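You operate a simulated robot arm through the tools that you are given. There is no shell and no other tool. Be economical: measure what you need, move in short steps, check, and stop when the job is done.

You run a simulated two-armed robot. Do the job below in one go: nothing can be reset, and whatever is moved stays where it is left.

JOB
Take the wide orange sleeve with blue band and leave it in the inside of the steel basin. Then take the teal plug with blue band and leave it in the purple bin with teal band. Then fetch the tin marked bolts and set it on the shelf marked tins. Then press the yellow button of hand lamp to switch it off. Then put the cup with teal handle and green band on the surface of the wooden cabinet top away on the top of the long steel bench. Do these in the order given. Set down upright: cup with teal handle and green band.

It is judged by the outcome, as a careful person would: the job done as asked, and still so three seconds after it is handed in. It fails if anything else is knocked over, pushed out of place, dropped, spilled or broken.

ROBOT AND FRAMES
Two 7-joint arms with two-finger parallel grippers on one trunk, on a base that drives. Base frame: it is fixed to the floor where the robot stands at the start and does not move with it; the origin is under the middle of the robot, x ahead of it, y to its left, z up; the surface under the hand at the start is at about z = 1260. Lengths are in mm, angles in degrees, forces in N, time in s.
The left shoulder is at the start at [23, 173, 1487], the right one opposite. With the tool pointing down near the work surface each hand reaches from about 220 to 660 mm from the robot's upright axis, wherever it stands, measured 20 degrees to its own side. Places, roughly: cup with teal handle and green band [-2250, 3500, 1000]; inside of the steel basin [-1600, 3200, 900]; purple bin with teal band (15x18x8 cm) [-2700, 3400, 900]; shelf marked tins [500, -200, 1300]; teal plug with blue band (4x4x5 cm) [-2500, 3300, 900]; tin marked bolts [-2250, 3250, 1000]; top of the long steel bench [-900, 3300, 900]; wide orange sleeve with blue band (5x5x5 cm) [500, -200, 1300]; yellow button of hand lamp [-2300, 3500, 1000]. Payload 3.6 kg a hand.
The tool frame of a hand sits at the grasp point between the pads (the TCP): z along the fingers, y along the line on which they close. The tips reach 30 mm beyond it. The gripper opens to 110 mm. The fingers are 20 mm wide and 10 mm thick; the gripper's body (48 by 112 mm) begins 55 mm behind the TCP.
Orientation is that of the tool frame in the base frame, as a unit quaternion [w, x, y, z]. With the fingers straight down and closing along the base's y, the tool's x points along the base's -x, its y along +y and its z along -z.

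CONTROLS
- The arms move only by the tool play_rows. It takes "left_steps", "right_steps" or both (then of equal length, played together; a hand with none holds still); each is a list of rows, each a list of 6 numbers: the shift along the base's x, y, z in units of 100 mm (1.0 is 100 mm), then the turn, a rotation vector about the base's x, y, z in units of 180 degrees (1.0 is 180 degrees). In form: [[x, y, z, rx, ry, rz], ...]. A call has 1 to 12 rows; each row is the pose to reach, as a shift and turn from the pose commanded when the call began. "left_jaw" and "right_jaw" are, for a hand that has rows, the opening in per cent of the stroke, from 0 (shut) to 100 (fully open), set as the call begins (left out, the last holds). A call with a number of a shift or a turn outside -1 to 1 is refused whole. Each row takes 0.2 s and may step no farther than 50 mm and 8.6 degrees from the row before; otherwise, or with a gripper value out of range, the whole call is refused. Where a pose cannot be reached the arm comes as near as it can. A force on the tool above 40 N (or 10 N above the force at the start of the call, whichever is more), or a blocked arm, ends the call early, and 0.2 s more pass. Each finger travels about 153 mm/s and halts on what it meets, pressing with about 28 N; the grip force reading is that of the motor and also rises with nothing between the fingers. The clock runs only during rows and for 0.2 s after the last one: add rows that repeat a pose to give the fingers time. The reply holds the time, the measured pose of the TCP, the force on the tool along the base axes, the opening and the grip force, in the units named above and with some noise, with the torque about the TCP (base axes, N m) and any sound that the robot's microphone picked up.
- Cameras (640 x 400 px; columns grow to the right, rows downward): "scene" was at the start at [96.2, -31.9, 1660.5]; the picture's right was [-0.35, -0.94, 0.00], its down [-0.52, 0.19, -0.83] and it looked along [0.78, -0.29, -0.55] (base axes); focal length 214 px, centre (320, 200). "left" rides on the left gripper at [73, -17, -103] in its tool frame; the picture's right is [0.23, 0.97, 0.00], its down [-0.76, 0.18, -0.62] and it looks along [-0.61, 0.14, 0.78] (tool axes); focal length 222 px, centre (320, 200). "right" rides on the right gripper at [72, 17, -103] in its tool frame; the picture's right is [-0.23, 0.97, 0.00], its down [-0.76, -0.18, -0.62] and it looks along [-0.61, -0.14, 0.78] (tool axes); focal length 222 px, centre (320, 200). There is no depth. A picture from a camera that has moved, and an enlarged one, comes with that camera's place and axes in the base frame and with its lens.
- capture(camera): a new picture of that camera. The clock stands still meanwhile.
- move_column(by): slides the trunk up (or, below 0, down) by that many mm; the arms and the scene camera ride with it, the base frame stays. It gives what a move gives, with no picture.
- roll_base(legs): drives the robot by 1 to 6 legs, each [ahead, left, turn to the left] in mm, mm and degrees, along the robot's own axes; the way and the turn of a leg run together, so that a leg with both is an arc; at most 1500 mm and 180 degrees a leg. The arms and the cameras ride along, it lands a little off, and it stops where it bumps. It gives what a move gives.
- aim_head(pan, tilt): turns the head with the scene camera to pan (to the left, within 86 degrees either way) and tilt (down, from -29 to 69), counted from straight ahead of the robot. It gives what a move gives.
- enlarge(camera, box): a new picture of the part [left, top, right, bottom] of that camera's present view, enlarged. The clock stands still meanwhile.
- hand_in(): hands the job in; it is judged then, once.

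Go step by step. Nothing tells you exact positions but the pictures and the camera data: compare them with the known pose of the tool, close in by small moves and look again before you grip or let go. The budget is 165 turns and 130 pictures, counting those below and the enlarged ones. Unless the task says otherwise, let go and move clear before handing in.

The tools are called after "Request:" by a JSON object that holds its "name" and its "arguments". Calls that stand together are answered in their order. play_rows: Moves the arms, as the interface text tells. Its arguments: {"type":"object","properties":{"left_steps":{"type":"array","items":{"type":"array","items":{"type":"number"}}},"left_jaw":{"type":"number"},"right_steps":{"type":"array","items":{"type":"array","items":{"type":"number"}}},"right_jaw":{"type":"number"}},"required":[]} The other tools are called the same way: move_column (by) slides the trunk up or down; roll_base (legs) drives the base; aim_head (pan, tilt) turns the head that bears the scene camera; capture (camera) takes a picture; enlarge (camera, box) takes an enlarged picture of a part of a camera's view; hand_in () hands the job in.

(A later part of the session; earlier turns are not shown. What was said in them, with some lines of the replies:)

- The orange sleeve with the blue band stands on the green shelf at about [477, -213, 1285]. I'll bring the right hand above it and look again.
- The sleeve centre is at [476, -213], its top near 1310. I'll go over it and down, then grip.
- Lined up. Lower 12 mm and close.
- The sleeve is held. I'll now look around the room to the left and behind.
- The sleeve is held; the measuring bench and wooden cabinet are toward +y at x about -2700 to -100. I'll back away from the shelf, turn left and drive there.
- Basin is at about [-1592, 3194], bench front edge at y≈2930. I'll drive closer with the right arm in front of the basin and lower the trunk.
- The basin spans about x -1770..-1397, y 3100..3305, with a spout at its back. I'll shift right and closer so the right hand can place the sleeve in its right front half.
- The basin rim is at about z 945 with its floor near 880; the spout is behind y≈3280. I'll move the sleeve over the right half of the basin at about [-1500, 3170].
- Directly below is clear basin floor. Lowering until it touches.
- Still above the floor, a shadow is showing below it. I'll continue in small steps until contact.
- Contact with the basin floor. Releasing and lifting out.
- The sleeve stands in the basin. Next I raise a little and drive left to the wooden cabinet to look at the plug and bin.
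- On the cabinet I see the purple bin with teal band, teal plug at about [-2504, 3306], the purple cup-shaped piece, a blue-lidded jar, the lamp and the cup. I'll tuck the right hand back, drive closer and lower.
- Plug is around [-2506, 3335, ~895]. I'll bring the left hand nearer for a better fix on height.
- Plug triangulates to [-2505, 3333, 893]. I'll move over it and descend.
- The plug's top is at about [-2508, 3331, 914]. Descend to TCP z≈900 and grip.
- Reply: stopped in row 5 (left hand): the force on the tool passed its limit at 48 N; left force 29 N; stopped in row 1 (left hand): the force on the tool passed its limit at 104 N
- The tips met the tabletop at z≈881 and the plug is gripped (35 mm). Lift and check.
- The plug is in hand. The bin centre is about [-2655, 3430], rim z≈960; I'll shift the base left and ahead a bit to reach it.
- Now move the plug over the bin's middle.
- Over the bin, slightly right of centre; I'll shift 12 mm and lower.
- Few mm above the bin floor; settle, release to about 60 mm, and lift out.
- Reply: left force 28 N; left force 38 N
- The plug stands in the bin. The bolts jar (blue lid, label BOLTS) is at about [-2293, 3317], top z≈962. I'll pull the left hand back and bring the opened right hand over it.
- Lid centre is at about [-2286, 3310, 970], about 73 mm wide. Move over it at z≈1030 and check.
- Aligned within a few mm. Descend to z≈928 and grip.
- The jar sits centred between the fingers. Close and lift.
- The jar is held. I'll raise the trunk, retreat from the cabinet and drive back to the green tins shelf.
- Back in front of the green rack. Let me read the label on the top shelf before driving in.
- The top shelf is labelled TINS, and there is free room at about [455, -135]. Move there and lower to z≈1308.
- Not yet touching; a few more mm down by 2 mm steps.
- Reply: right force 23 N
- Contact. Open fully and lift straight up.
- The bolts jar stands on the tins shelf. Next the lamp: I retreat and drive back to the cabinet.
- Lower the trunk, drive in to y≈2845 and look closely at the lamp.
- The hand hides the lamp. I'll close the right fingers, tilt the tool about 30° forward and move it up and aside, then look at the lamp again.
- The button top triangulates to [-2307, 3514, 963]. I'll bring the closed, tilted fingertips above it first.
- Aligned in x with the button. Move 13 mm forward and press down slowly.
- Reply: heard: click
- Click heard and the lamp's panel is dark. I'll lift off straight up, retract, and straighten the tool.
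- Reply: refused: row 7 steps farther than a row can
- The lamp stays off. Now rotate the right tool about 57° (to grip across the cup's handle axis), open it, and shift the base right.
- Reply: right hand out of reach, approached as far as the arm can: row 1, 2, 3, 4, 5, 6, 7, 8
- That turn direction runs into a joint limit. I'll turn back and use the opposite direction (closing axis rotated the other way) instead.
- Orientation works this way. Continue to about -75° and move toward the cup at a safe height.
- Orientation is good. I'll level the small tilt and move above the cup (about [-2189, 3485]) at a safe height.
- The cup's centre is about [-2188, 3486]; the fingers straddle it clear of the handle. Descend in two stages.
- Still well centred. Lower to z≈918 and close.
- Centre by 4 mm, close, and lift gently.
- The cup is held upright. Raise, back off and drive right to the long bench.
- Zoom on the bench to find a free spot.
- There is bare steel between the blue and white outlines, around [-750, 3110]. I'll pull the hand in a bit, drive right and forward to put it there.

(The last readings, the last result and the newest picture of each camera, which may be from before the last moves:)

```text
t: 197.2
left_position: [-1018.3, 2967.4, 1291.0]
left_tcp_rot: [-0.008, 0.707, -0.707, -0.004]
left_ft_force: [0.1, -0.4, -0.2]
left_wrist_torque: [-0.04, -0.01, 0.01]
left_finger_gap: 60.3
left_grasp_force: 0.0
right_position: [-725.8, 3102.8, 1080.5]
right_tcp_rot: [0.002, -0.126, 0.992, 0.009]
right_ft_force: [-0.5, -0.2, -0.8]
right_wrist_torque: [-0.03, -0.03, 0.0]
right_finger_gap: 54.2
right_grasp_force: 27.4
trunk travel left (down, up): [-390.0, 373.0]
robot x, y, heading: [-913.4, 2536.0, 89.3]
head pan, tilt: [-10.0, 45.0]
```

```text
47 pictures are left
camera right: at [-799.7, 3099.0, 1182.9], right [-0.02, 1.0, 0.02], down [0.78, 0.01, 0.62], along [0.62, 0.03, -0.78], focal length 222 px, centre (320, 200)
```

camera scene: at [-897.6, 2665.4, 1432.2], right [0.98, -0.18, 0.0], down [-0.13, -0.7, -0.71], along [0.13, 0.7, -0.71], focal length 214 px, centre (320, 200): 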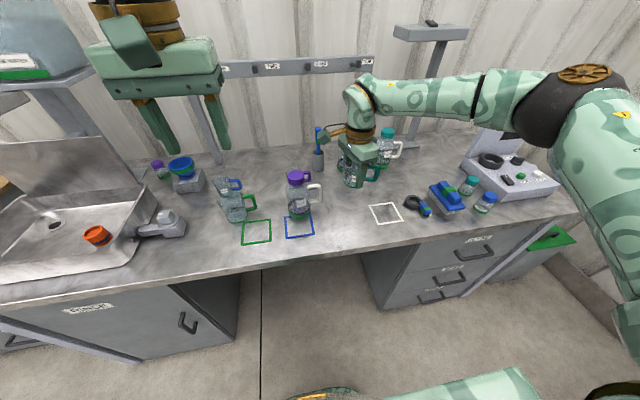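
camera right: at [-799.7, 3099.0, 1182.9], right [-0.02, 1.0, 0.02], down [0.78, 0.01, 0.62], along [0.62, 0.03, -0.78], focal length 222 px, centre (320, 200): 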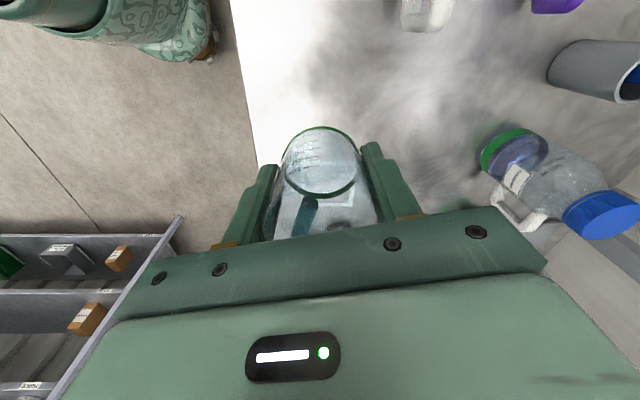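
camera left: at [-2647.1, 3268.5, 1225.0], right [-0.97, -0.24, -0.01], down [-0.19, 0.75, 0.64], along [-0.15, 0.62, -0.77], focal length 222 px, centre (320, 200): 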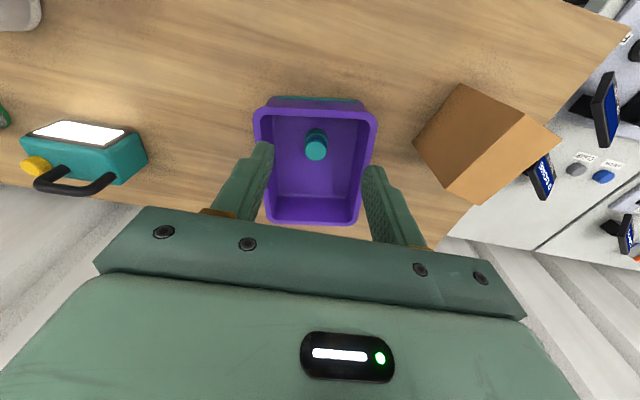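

The spot below is free, but I'll shift to [-700, 3130] to keep the wrist camera clear of the purple-capped jug. Then lower.

Request:
{"name": "play_rows", "arguments": {"right_steps": [[0.13, 0.14, 0, 0, 0, 0], [0.26, 0.27, 0, 0, 0, 0], [0.26, 0.27, -0.3, 0, 0, 0], [0.26, 0.27, -0.6, 0, 0, 0], [0.26, 0.27, -0.9, 0, 0, 0], [0.26, 0.27, -1.0, 0, 0, 0], [0.26, 0.27, -1.0, 0, 0, 0]]}}

Request:
{"name": "enlarge", "arguments": {"camera": "scene", "box": [260, 130, 460, 255]}}

Request:
{"name": "capture", "arguments": {"camera": "right"}}

```text
t: 198.8
left_position: [-1019.1, 2966.8, 1290.6]
left_tcp_rot: [-0.008, 0.707, -0.707, -0.004]
left_ft_force: [-0.2, -0.4, -0.5]
left_wrist_torque: [-0.01, 0.03, 0.03]
left_finger_gap: 60.6
left_grasp_force: 0.0
right_position: [-699.3, 3130.1, 981.1]
right_tcp_rot: [0.001, -0.127, 0.992, 0.01]
right_ft_force: [-1.1, 0.0, -0.1]
right_wrist_torque: [0.03, 0.01, 0.02]
right_finger_gap: 53.3
right_grasp_force: 28.1
trunk travel left (down, up): [-390.0, 373.0]
robot x, y, heading: [-908.2, 2537.1, 89.6]
head pan, tilt: [-10.0, 45.0]
```

```text
3.20 times, centred on (360, 192) of scene
camera zoom: at [-897.5, 2665.3, 1432.2], right [0.98, -0.18, 0.0], down [-0.13, -0.7, -0.71], along [0.13, 0.7, -0.71], focal length 686 px, centre (192, 224)
```

zoom: 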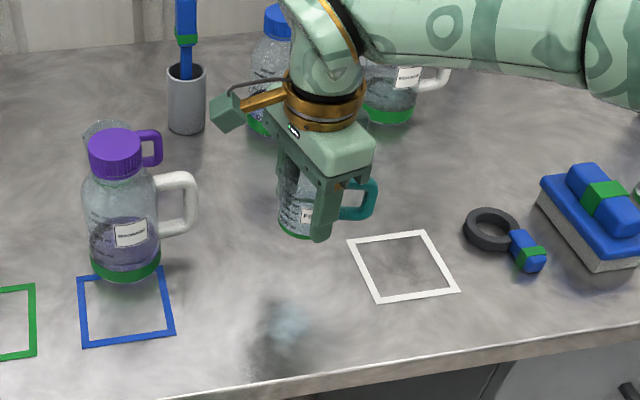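

```text
45 pictures are left
camera right: at [-773.8, 3126.5, 1083.0], right [-0.02, 1.0, 0.02], down [0.78, 0.01, 0.62], along [0.62, 0.03, -0.78], focal length 222 px, centre (320, 200)
```

right: 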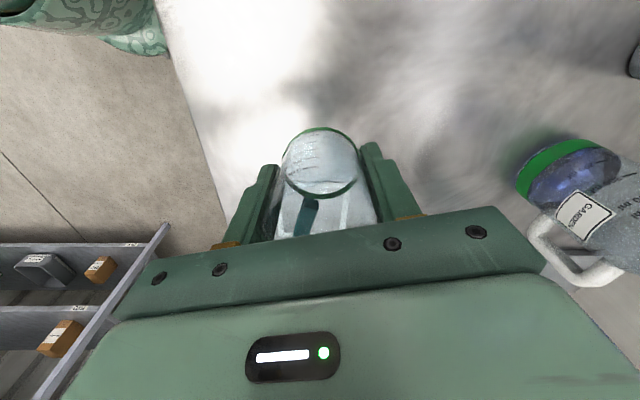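

Clear all around. Continue down slowly to contact.

Request:
{"name": "play_rows", "arguments": {"right_steps": [[0, 0, -0.2, 0, 0, 0], [0, 0, -0.4, 0, 0, 0], [0, 0, -0.44, 0, 0, 0], [0, 0, -0.47, 0, 0, 0], [0, 0, -0.5, 0, 0, 0], [0, 0, -0.52, 0, 0, 0], [0, 0, -0.54, 0, 0, 0]]}}

Request:
{"name": "enlarge", "arguments": {"camera": "scene", "box": [290, 130, 450, 230]}}

```text
t: 200.4
left_position: [-1018.9, 2968.0, 1291.6]
left_tcp_rot: [0.008, -0.707, 0.707, 0.005]
left_ft_force: [-0.5, 0.3, -1.1]
left_wrist_torque: [-0.01, 0.01, 0.0]
left_finger_gap: 60.5
left_grasp_force: 0.0
right_position: [-701.1, 3129.5, 926.4]
right_tcp_rot: [0.002, -0.126, 0.992, 0.008]
right_ft_force: [-0.7, -0.6, -0.4]
right_wrist_torque: [-0.04, -0.01, -0.02]
right_finger_gap: 53.4
right_grasp_force: 27.8
trunk travel left (down, up): [-390.0, 373.0]
robot x, y, heading: [-913.9, 2540.0, 89.7]
head pan, tilt: [-10.0, 45.0]
```

```text
4.00 times, centred on (370, 180) of scene
camera zoom: at [-897.5, 2665.3, 1432.2], right [0.98, -0.18, 0.0], down [-0.13, -0.7, -0.71], along [0.13, 0.7, -0.71], focal length 858 px, centre (120, 280)
```

zoom: 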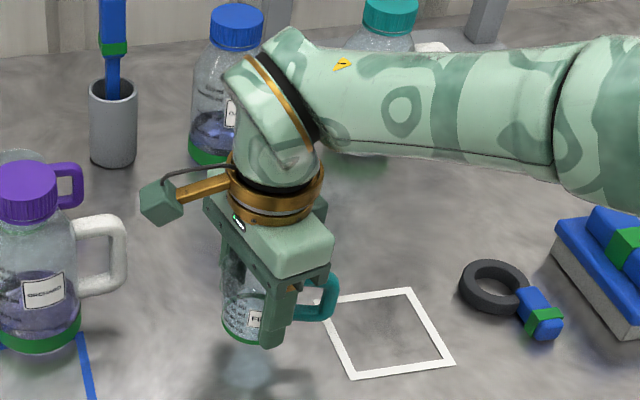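

Still above the bench (reflection visible below). Continue in small steps.

Request:
{"name": "play_rows", "arguments": {"right_steps": [[0, 0, -0.05, 0, 0, 0], [0, 0, -0.08, 0, 0, 0], [0, 0, -0.11, 0, 0, 0], [0, 0, -0.14, 0, 0, 0], [0, 0, -0.17, 0, 0, 0], [0, 0, -0.2, 0, 0, 0]]}}

Request:
{"name": "enlarge", "arguments": {"camera": "scene", "box": [290, 130, 450, 230]}}

```text
t: 201.8
left_position: [-1018.1, 2968.5, 1291.7]
left_tcp_rot: [-0.009, 0.707, -0.707, -0.005]
left_ft_force: [0.0, -0.5, 0.0]
left_wrist_torque: [-0.04, 0.0, -0.01]
left_finger_gap: 60.6
left_grasp_force: 0.0
right_position: [-700.0, 3127.7, 906.3]
right_tcp_rot: [0.002, -0.126, 0.992, 0.008]
right_ft_force: [0.7, 0.3, -0.3]
right_wrist_torque: [-0.02, 0.01, -0.01]
right_finger_gap: 53.0
right_grasp_force: 28.1
trunk travel left (down, up): [-390.0, 373.0]
robot x, y, heading: [-908.3, 2537.7, 89.8]
head pan, tilt: [-10.0, 45.0]
```

```text
4.00 times, centred on (370, 180) of scene
camera zoom: at [-897.5, 2665.3, 1432.2], right [0.98, -0.18, 0.0], down [-0.13, -0.7, -0.71], along [0.13, 0.7, -0.71], focal length 858 px, centre (120, 280)
```

zoom: 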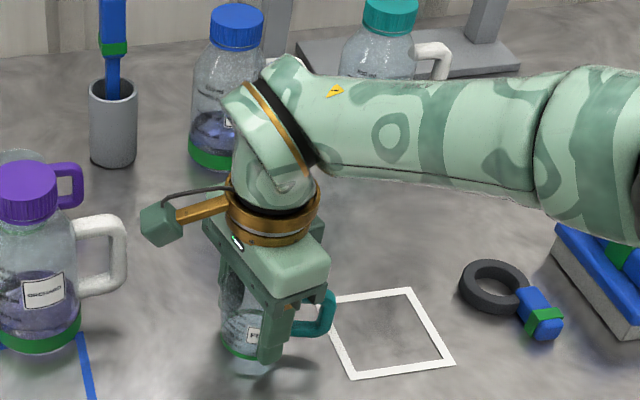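

Almost there; 2 mm steps.

Request:
{"name": "play_rows", "arguments": {"right_steps": [[0, 0, -0.02, 0, 0, 0], [0, 0, -0.04, 0, 0, 0], [0, 0, -0.06, 0, 0, 0], [0, 0, -0.08, 0, 0, 0], [0, 0, -0.1, 0, 0, 0]]}}

Request:
{"name": "enlarge", "arguments": {"camera": "scene", "box": [310, 180, 410, 242]}}

```text
t: 203.1
left_position: [-1019.1, 2966.1, 1291.9]
left_tcp_rot: [0.009, -0.707, 0.707, 0.004]
left_ft_force: [-0.2, 0.6, 0.2]
left_wrist_torque: [-0.02, 0.0, -0.01]
left_finger_gap: 60.5
left_grasp_force: 0.2
right_position: [-700.6, 3128.8, 896.8]
right_tcp_rot: [0.002, -0.126, 0.992, 0.009]
right_ft_force: [0.0, -0.5, 6.9]
right_wrist_torque: [-0.19, -0.04, -0.07]
right_finger_gap: 52.9
right_grasp_force: 27.7
trunk travel left (down, up): [-390.0, 373.0]
robot x, y, heading: [-913.8, 2538.9, 89.6]
head pan, tilt: [-10.0, 45.0]
```

```text
6.40 times, centred on (360, 211) of scene
camera zoom: at [-897.9, 2664.4, 1432.4], right [0.98, -0.18, 0.0], down [-0.13, -0.7, -0.71], along [0.13, 0.7, -0.71], focal length 1373 px, centre (64, 130)
```

zoom: 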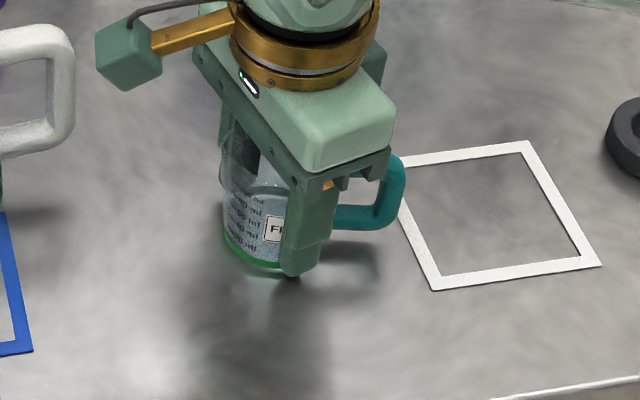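

Light contact (7 N). Open the fingers and check before lifting.

Request:
{"name": "play_rows", "arguments": {"right_steps": [[0, 0, 0, 0, 0, 0], [0, 0, 0, 0, 0, 0], [0, 0, 0, 0, 0, 0]], "right_jaw": 90}}

Request:
{"name": "enlarge", "arguments": {"camera": "scene", "box": [310, 180, 410, 242]}}

Request:
{"name": "capture", "arguments": {"camera": "right"}}

```text
t: 203.8
left_position: [-1018.9, 2967.1, 1290.1]
left_tcp_rot: [-0.007, 0.707, -0.707, -0.004]
left_ft_force: [0.2, 0.0, -0.1]
left_wrist_torque: [0.01, 0.03, 0.02]
left_finger_gap: 60.4
left_grasp_force: 0.1
right_position: [-699.3, 3130.6, 896.4]
right_tcp_rot: [0.001, -0.126, 0.992, 0.008]
right_ft_force: [0.9, -0.3, 0.2]
right_wrist_torque: [0.04, -0.02, 0.0]
right_finger_gap: 99.2
right_grasp_force: 0.0
trunk travel left (down, up): [-390.0, 373.0]
robot x, y, heading: [-911.1, 2542.6, 89.7]
head pan, tilt: [-10.0, 45.0]
```

```text
6.40 times, centred on (360, 211) of scene
camera zoom: at [-897.5, 2665.3, 1432.2], right [0.98, -0.18, 0.0], down [-0.13, -0.7, -0.71], along [0.13, 0.7, -0.71], focal length 1373 px, centre (64, 130)
```

zoom: 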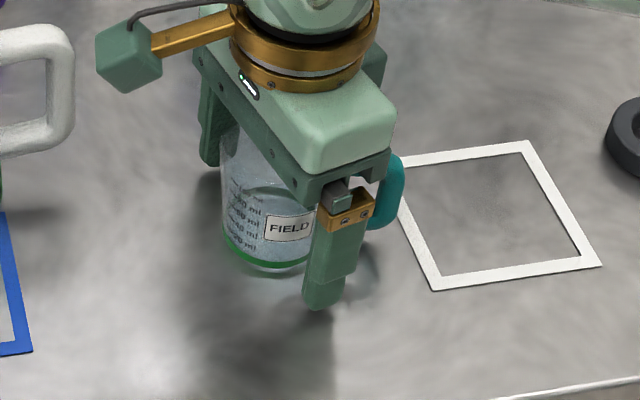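

```text
40 pictures are left
camera right: at [-774.0, 3126.0, 998.7], right [-0.02, 1.0, 0.02], down [0.78, 0.01, 0.62], along [0.62, 0.03, -0.78], focal length 222 px, centre (320, 200)
```

right: 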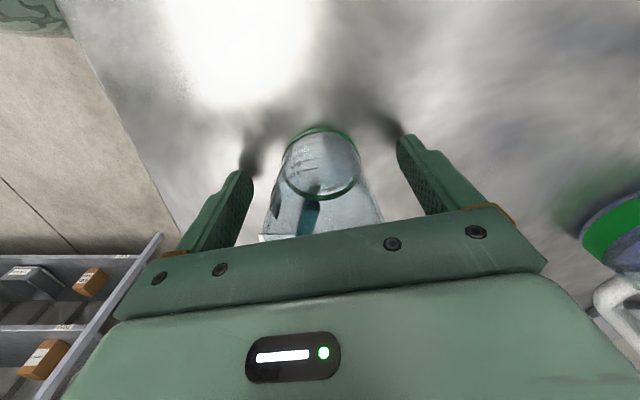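

The cup stands upright on the bench and the fingers are clear. Lift straight up.

Request:
{"name": "play_rows", "arguments": {"right_steps": [[0, 0, 0.1, 0, 0, 0], [0, 0, 0.3, 0, 0, 0], [0, 0, 0.6, 0, 0, 0], [0, 0, 0.9, 0, 0, 0], [0, 0, 1.0, 0, 0, 0]]}}

Request:
{"name": "play_rows", "arguments": {"right_steps": [[0, 0, 0.4, 0, 0, 0], [0, 0, 0.8, 0, 0, 0], [0, -0.3, 1.0, 0, 0, 0], [0, -0.7, 1.0, 0, 0, 0]]}}

Request:
{"name": "roll_base", "arguments": {"legs": [[-300, 0, 0]]}}

Request:
{"name": "capture", "arguments": {"camera": "scene"}}

```text
t: 205.1
left_position: [-1018.8, 2967.0, 1291.4]
left_tcp_rot: [0.008, -0.707, 0.708, 0.004]
left_ft_force: [0.1, -0.3, 0.2]
left_wrist_torque: [-0.02, -0.04, -0.01]
left_finger_gap: 60.7
left_grasp_force: 0.0
right_position: [-700.6, 3130.8, 996.4]
right_tcp_rot: [0.002, -0.126, 0.992, 0.008]
right_ft_force: [-0.4, 0.4, 0.9]
right_wrist_torque: [0.0, 0.0, -0.01]
right_finger_gap: 99.1
right_grasp_force: 0.0
trunk travel left (down, up): [-390.0, 373.0]
robot x, y, heading: [-910.7, 2536.6, 89.9]
head pan, tilt: [-10.0, 45.0]
```

```text
t: 206.1
left_position: [-1019.0, 2966.6, 1291.9]
left_tcp_rot: [0.009, -0.707, 0.708, 0.006]
left_ft_force: [-0.4, 0.3, 0.1]
left_wrist_torque: [0.0, 0.01, 0.03]
left_finger_gap: 60.4
left_grasp_force: 0.0
right_position: [-699.0, 3058.6, 1095.7]
right_tcp_rot: [0.001, -0.126, 0.992, 0.009]
right_ft_force: [0.3, -0.2, 0.0]
right_wrist_torque: [0.02, 0.02, 0.04]
right_finger_gap: 98.7
right_grasp_force: 0.1
trunk travel left (down, up): [-390.0, 373.0]
robot x, y, heading: [-913.9, 2539.3, 89.4]
head pan, tilt: [-10.0, 45.0]
```

```text
t: 208.1
left_position: [-1018.8, 2668.0, 1291.5]
left_tcp_rot: [-0.008, 0.707, -0.707, -0.004]
left_ft_force: [-0.1, -0.2, 0.2]
left_wrist_torque: [0.03, 0.01, 0.01]
left_finger_gap: 60.4
left_grasp_force: 0.0
right_position: [-702.1, 2760.3, 1096.1]
right_tcp_rot: [0.002, -0.126, 0.992, 0.009]
right_ft_force: [0.2, -0.2, 1.1]
right_wrist_torque: [0.03, 0.01, -0.02]
right_finger_gap: 98.9
right_grasp_force: 0.0
trunk travel left (down, up): [-390.0, 373.0]
robot x, y, heading: [-914.8, 2237.9, 89.4]
head pan, tilt: [-10.0, 45.0]
```

```text
39 pictures are left
camera scene: at [-899.0, 2365.2, 1432.3], right [0.98, -0.18, 0.0], down [-0.13, -0.7, -0.71], along [0.13, 0.7, -0.71], focal length 214 px, centre (320, 200)
```

scene: 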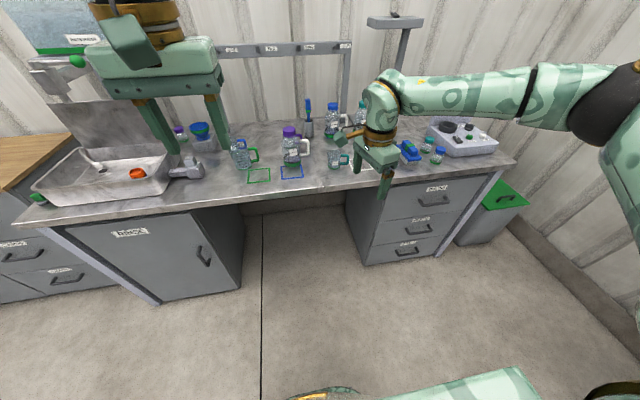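

The cup stands on the bench. A final look at the basin and the cup.

Request:
{"name": "enlarge", "arguments": {"camera": "scene", "box": [30, 100, 430, 220]}}

Request:
{"name": "aim_head", "arguments": {"pan": 45, "tilt": 25}}

Request:
{"name": "capture", "arguments": {"camera": "scene"}}

```text
1.60 times, centred on (230, 160) of scene
camera zoom: at [-899.0, 2365.2, 1432.3], right [0.98, -0.18, 0.0], down [-0.13, -0.7, -0.71], along [0.13, 0.7, -0.71], focal length 343 px, centre (464, 264)
```

zoom: 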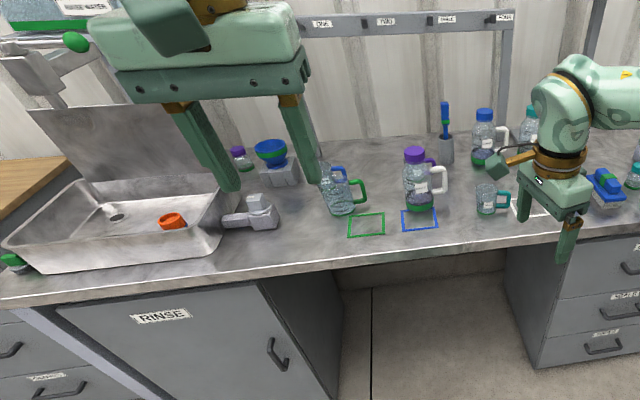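

```text
t: 209.3
left_position: [-1021.0, 2667.4, 1291.1]
left_tcp_rot: [-0.008, 0.708, -0.706, -0.005]
left_ft_force: [0.5, 0.3, 0.3]
left_wrist_torque: [0.01, -0.03, 0.01]
left_finger_gap: 60.5
left_grasp_force: 0.1
right_position: [-701.4, 2761.4, 1096.4]
right_tcp_rot: [0.002, -0.126, 0.992, 0.008]
right_ft_force: [0.6, -0.2, -0.2]
right_wrist_torque: [0.0, 0.03, -0.04]
right_finger_gap: 99.1
right_grasp_force: 0.0
trunk travel left (down, up): [-390.0, 373.0]
robot x, y, heading: [-913.1, 2241.6, 89.7]
head pan, tilt: [45.0, 25.0]
```

```text
37 pictures are left
camera scene: at [-978.2, 2351.6, 1462.8], right [0.71, 0.7, 0.0], down [0.3, -0.3, -0.91], along [-0.64, 0.64, -0.42], focal length 214 px, centre (320, 200)
```

scene: 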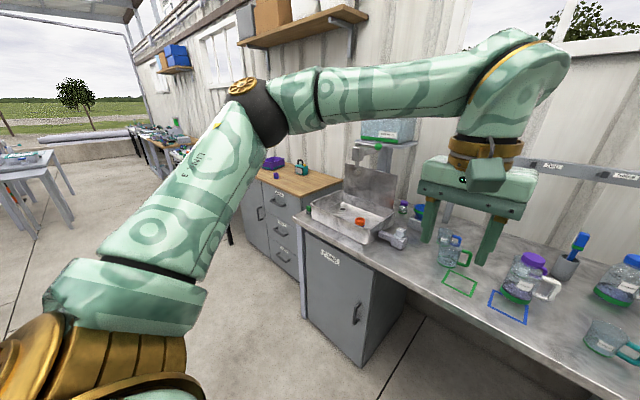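

Everything is where it should be: sleeve in the basin, plug in the bin, bolts jar on the tins shelf, lamp off, and cup upright on the bench. Handing in.

Request:
{"name": "hand_in", "arguments": {}}

```text
The job is handed in.
```

All five steps were done in the order given, and I handed the job in with both hands empty and clear:
- **Orange sleeve:** standing in the steel basin.
- **Teal plug:** standing in the purple bin.
- **Bolts tin:** on the tins shelf.
- **Hand lamp:** off, with a click heard and the panel dark.
- **Cup with teal handle:** upright on the long steel bench.
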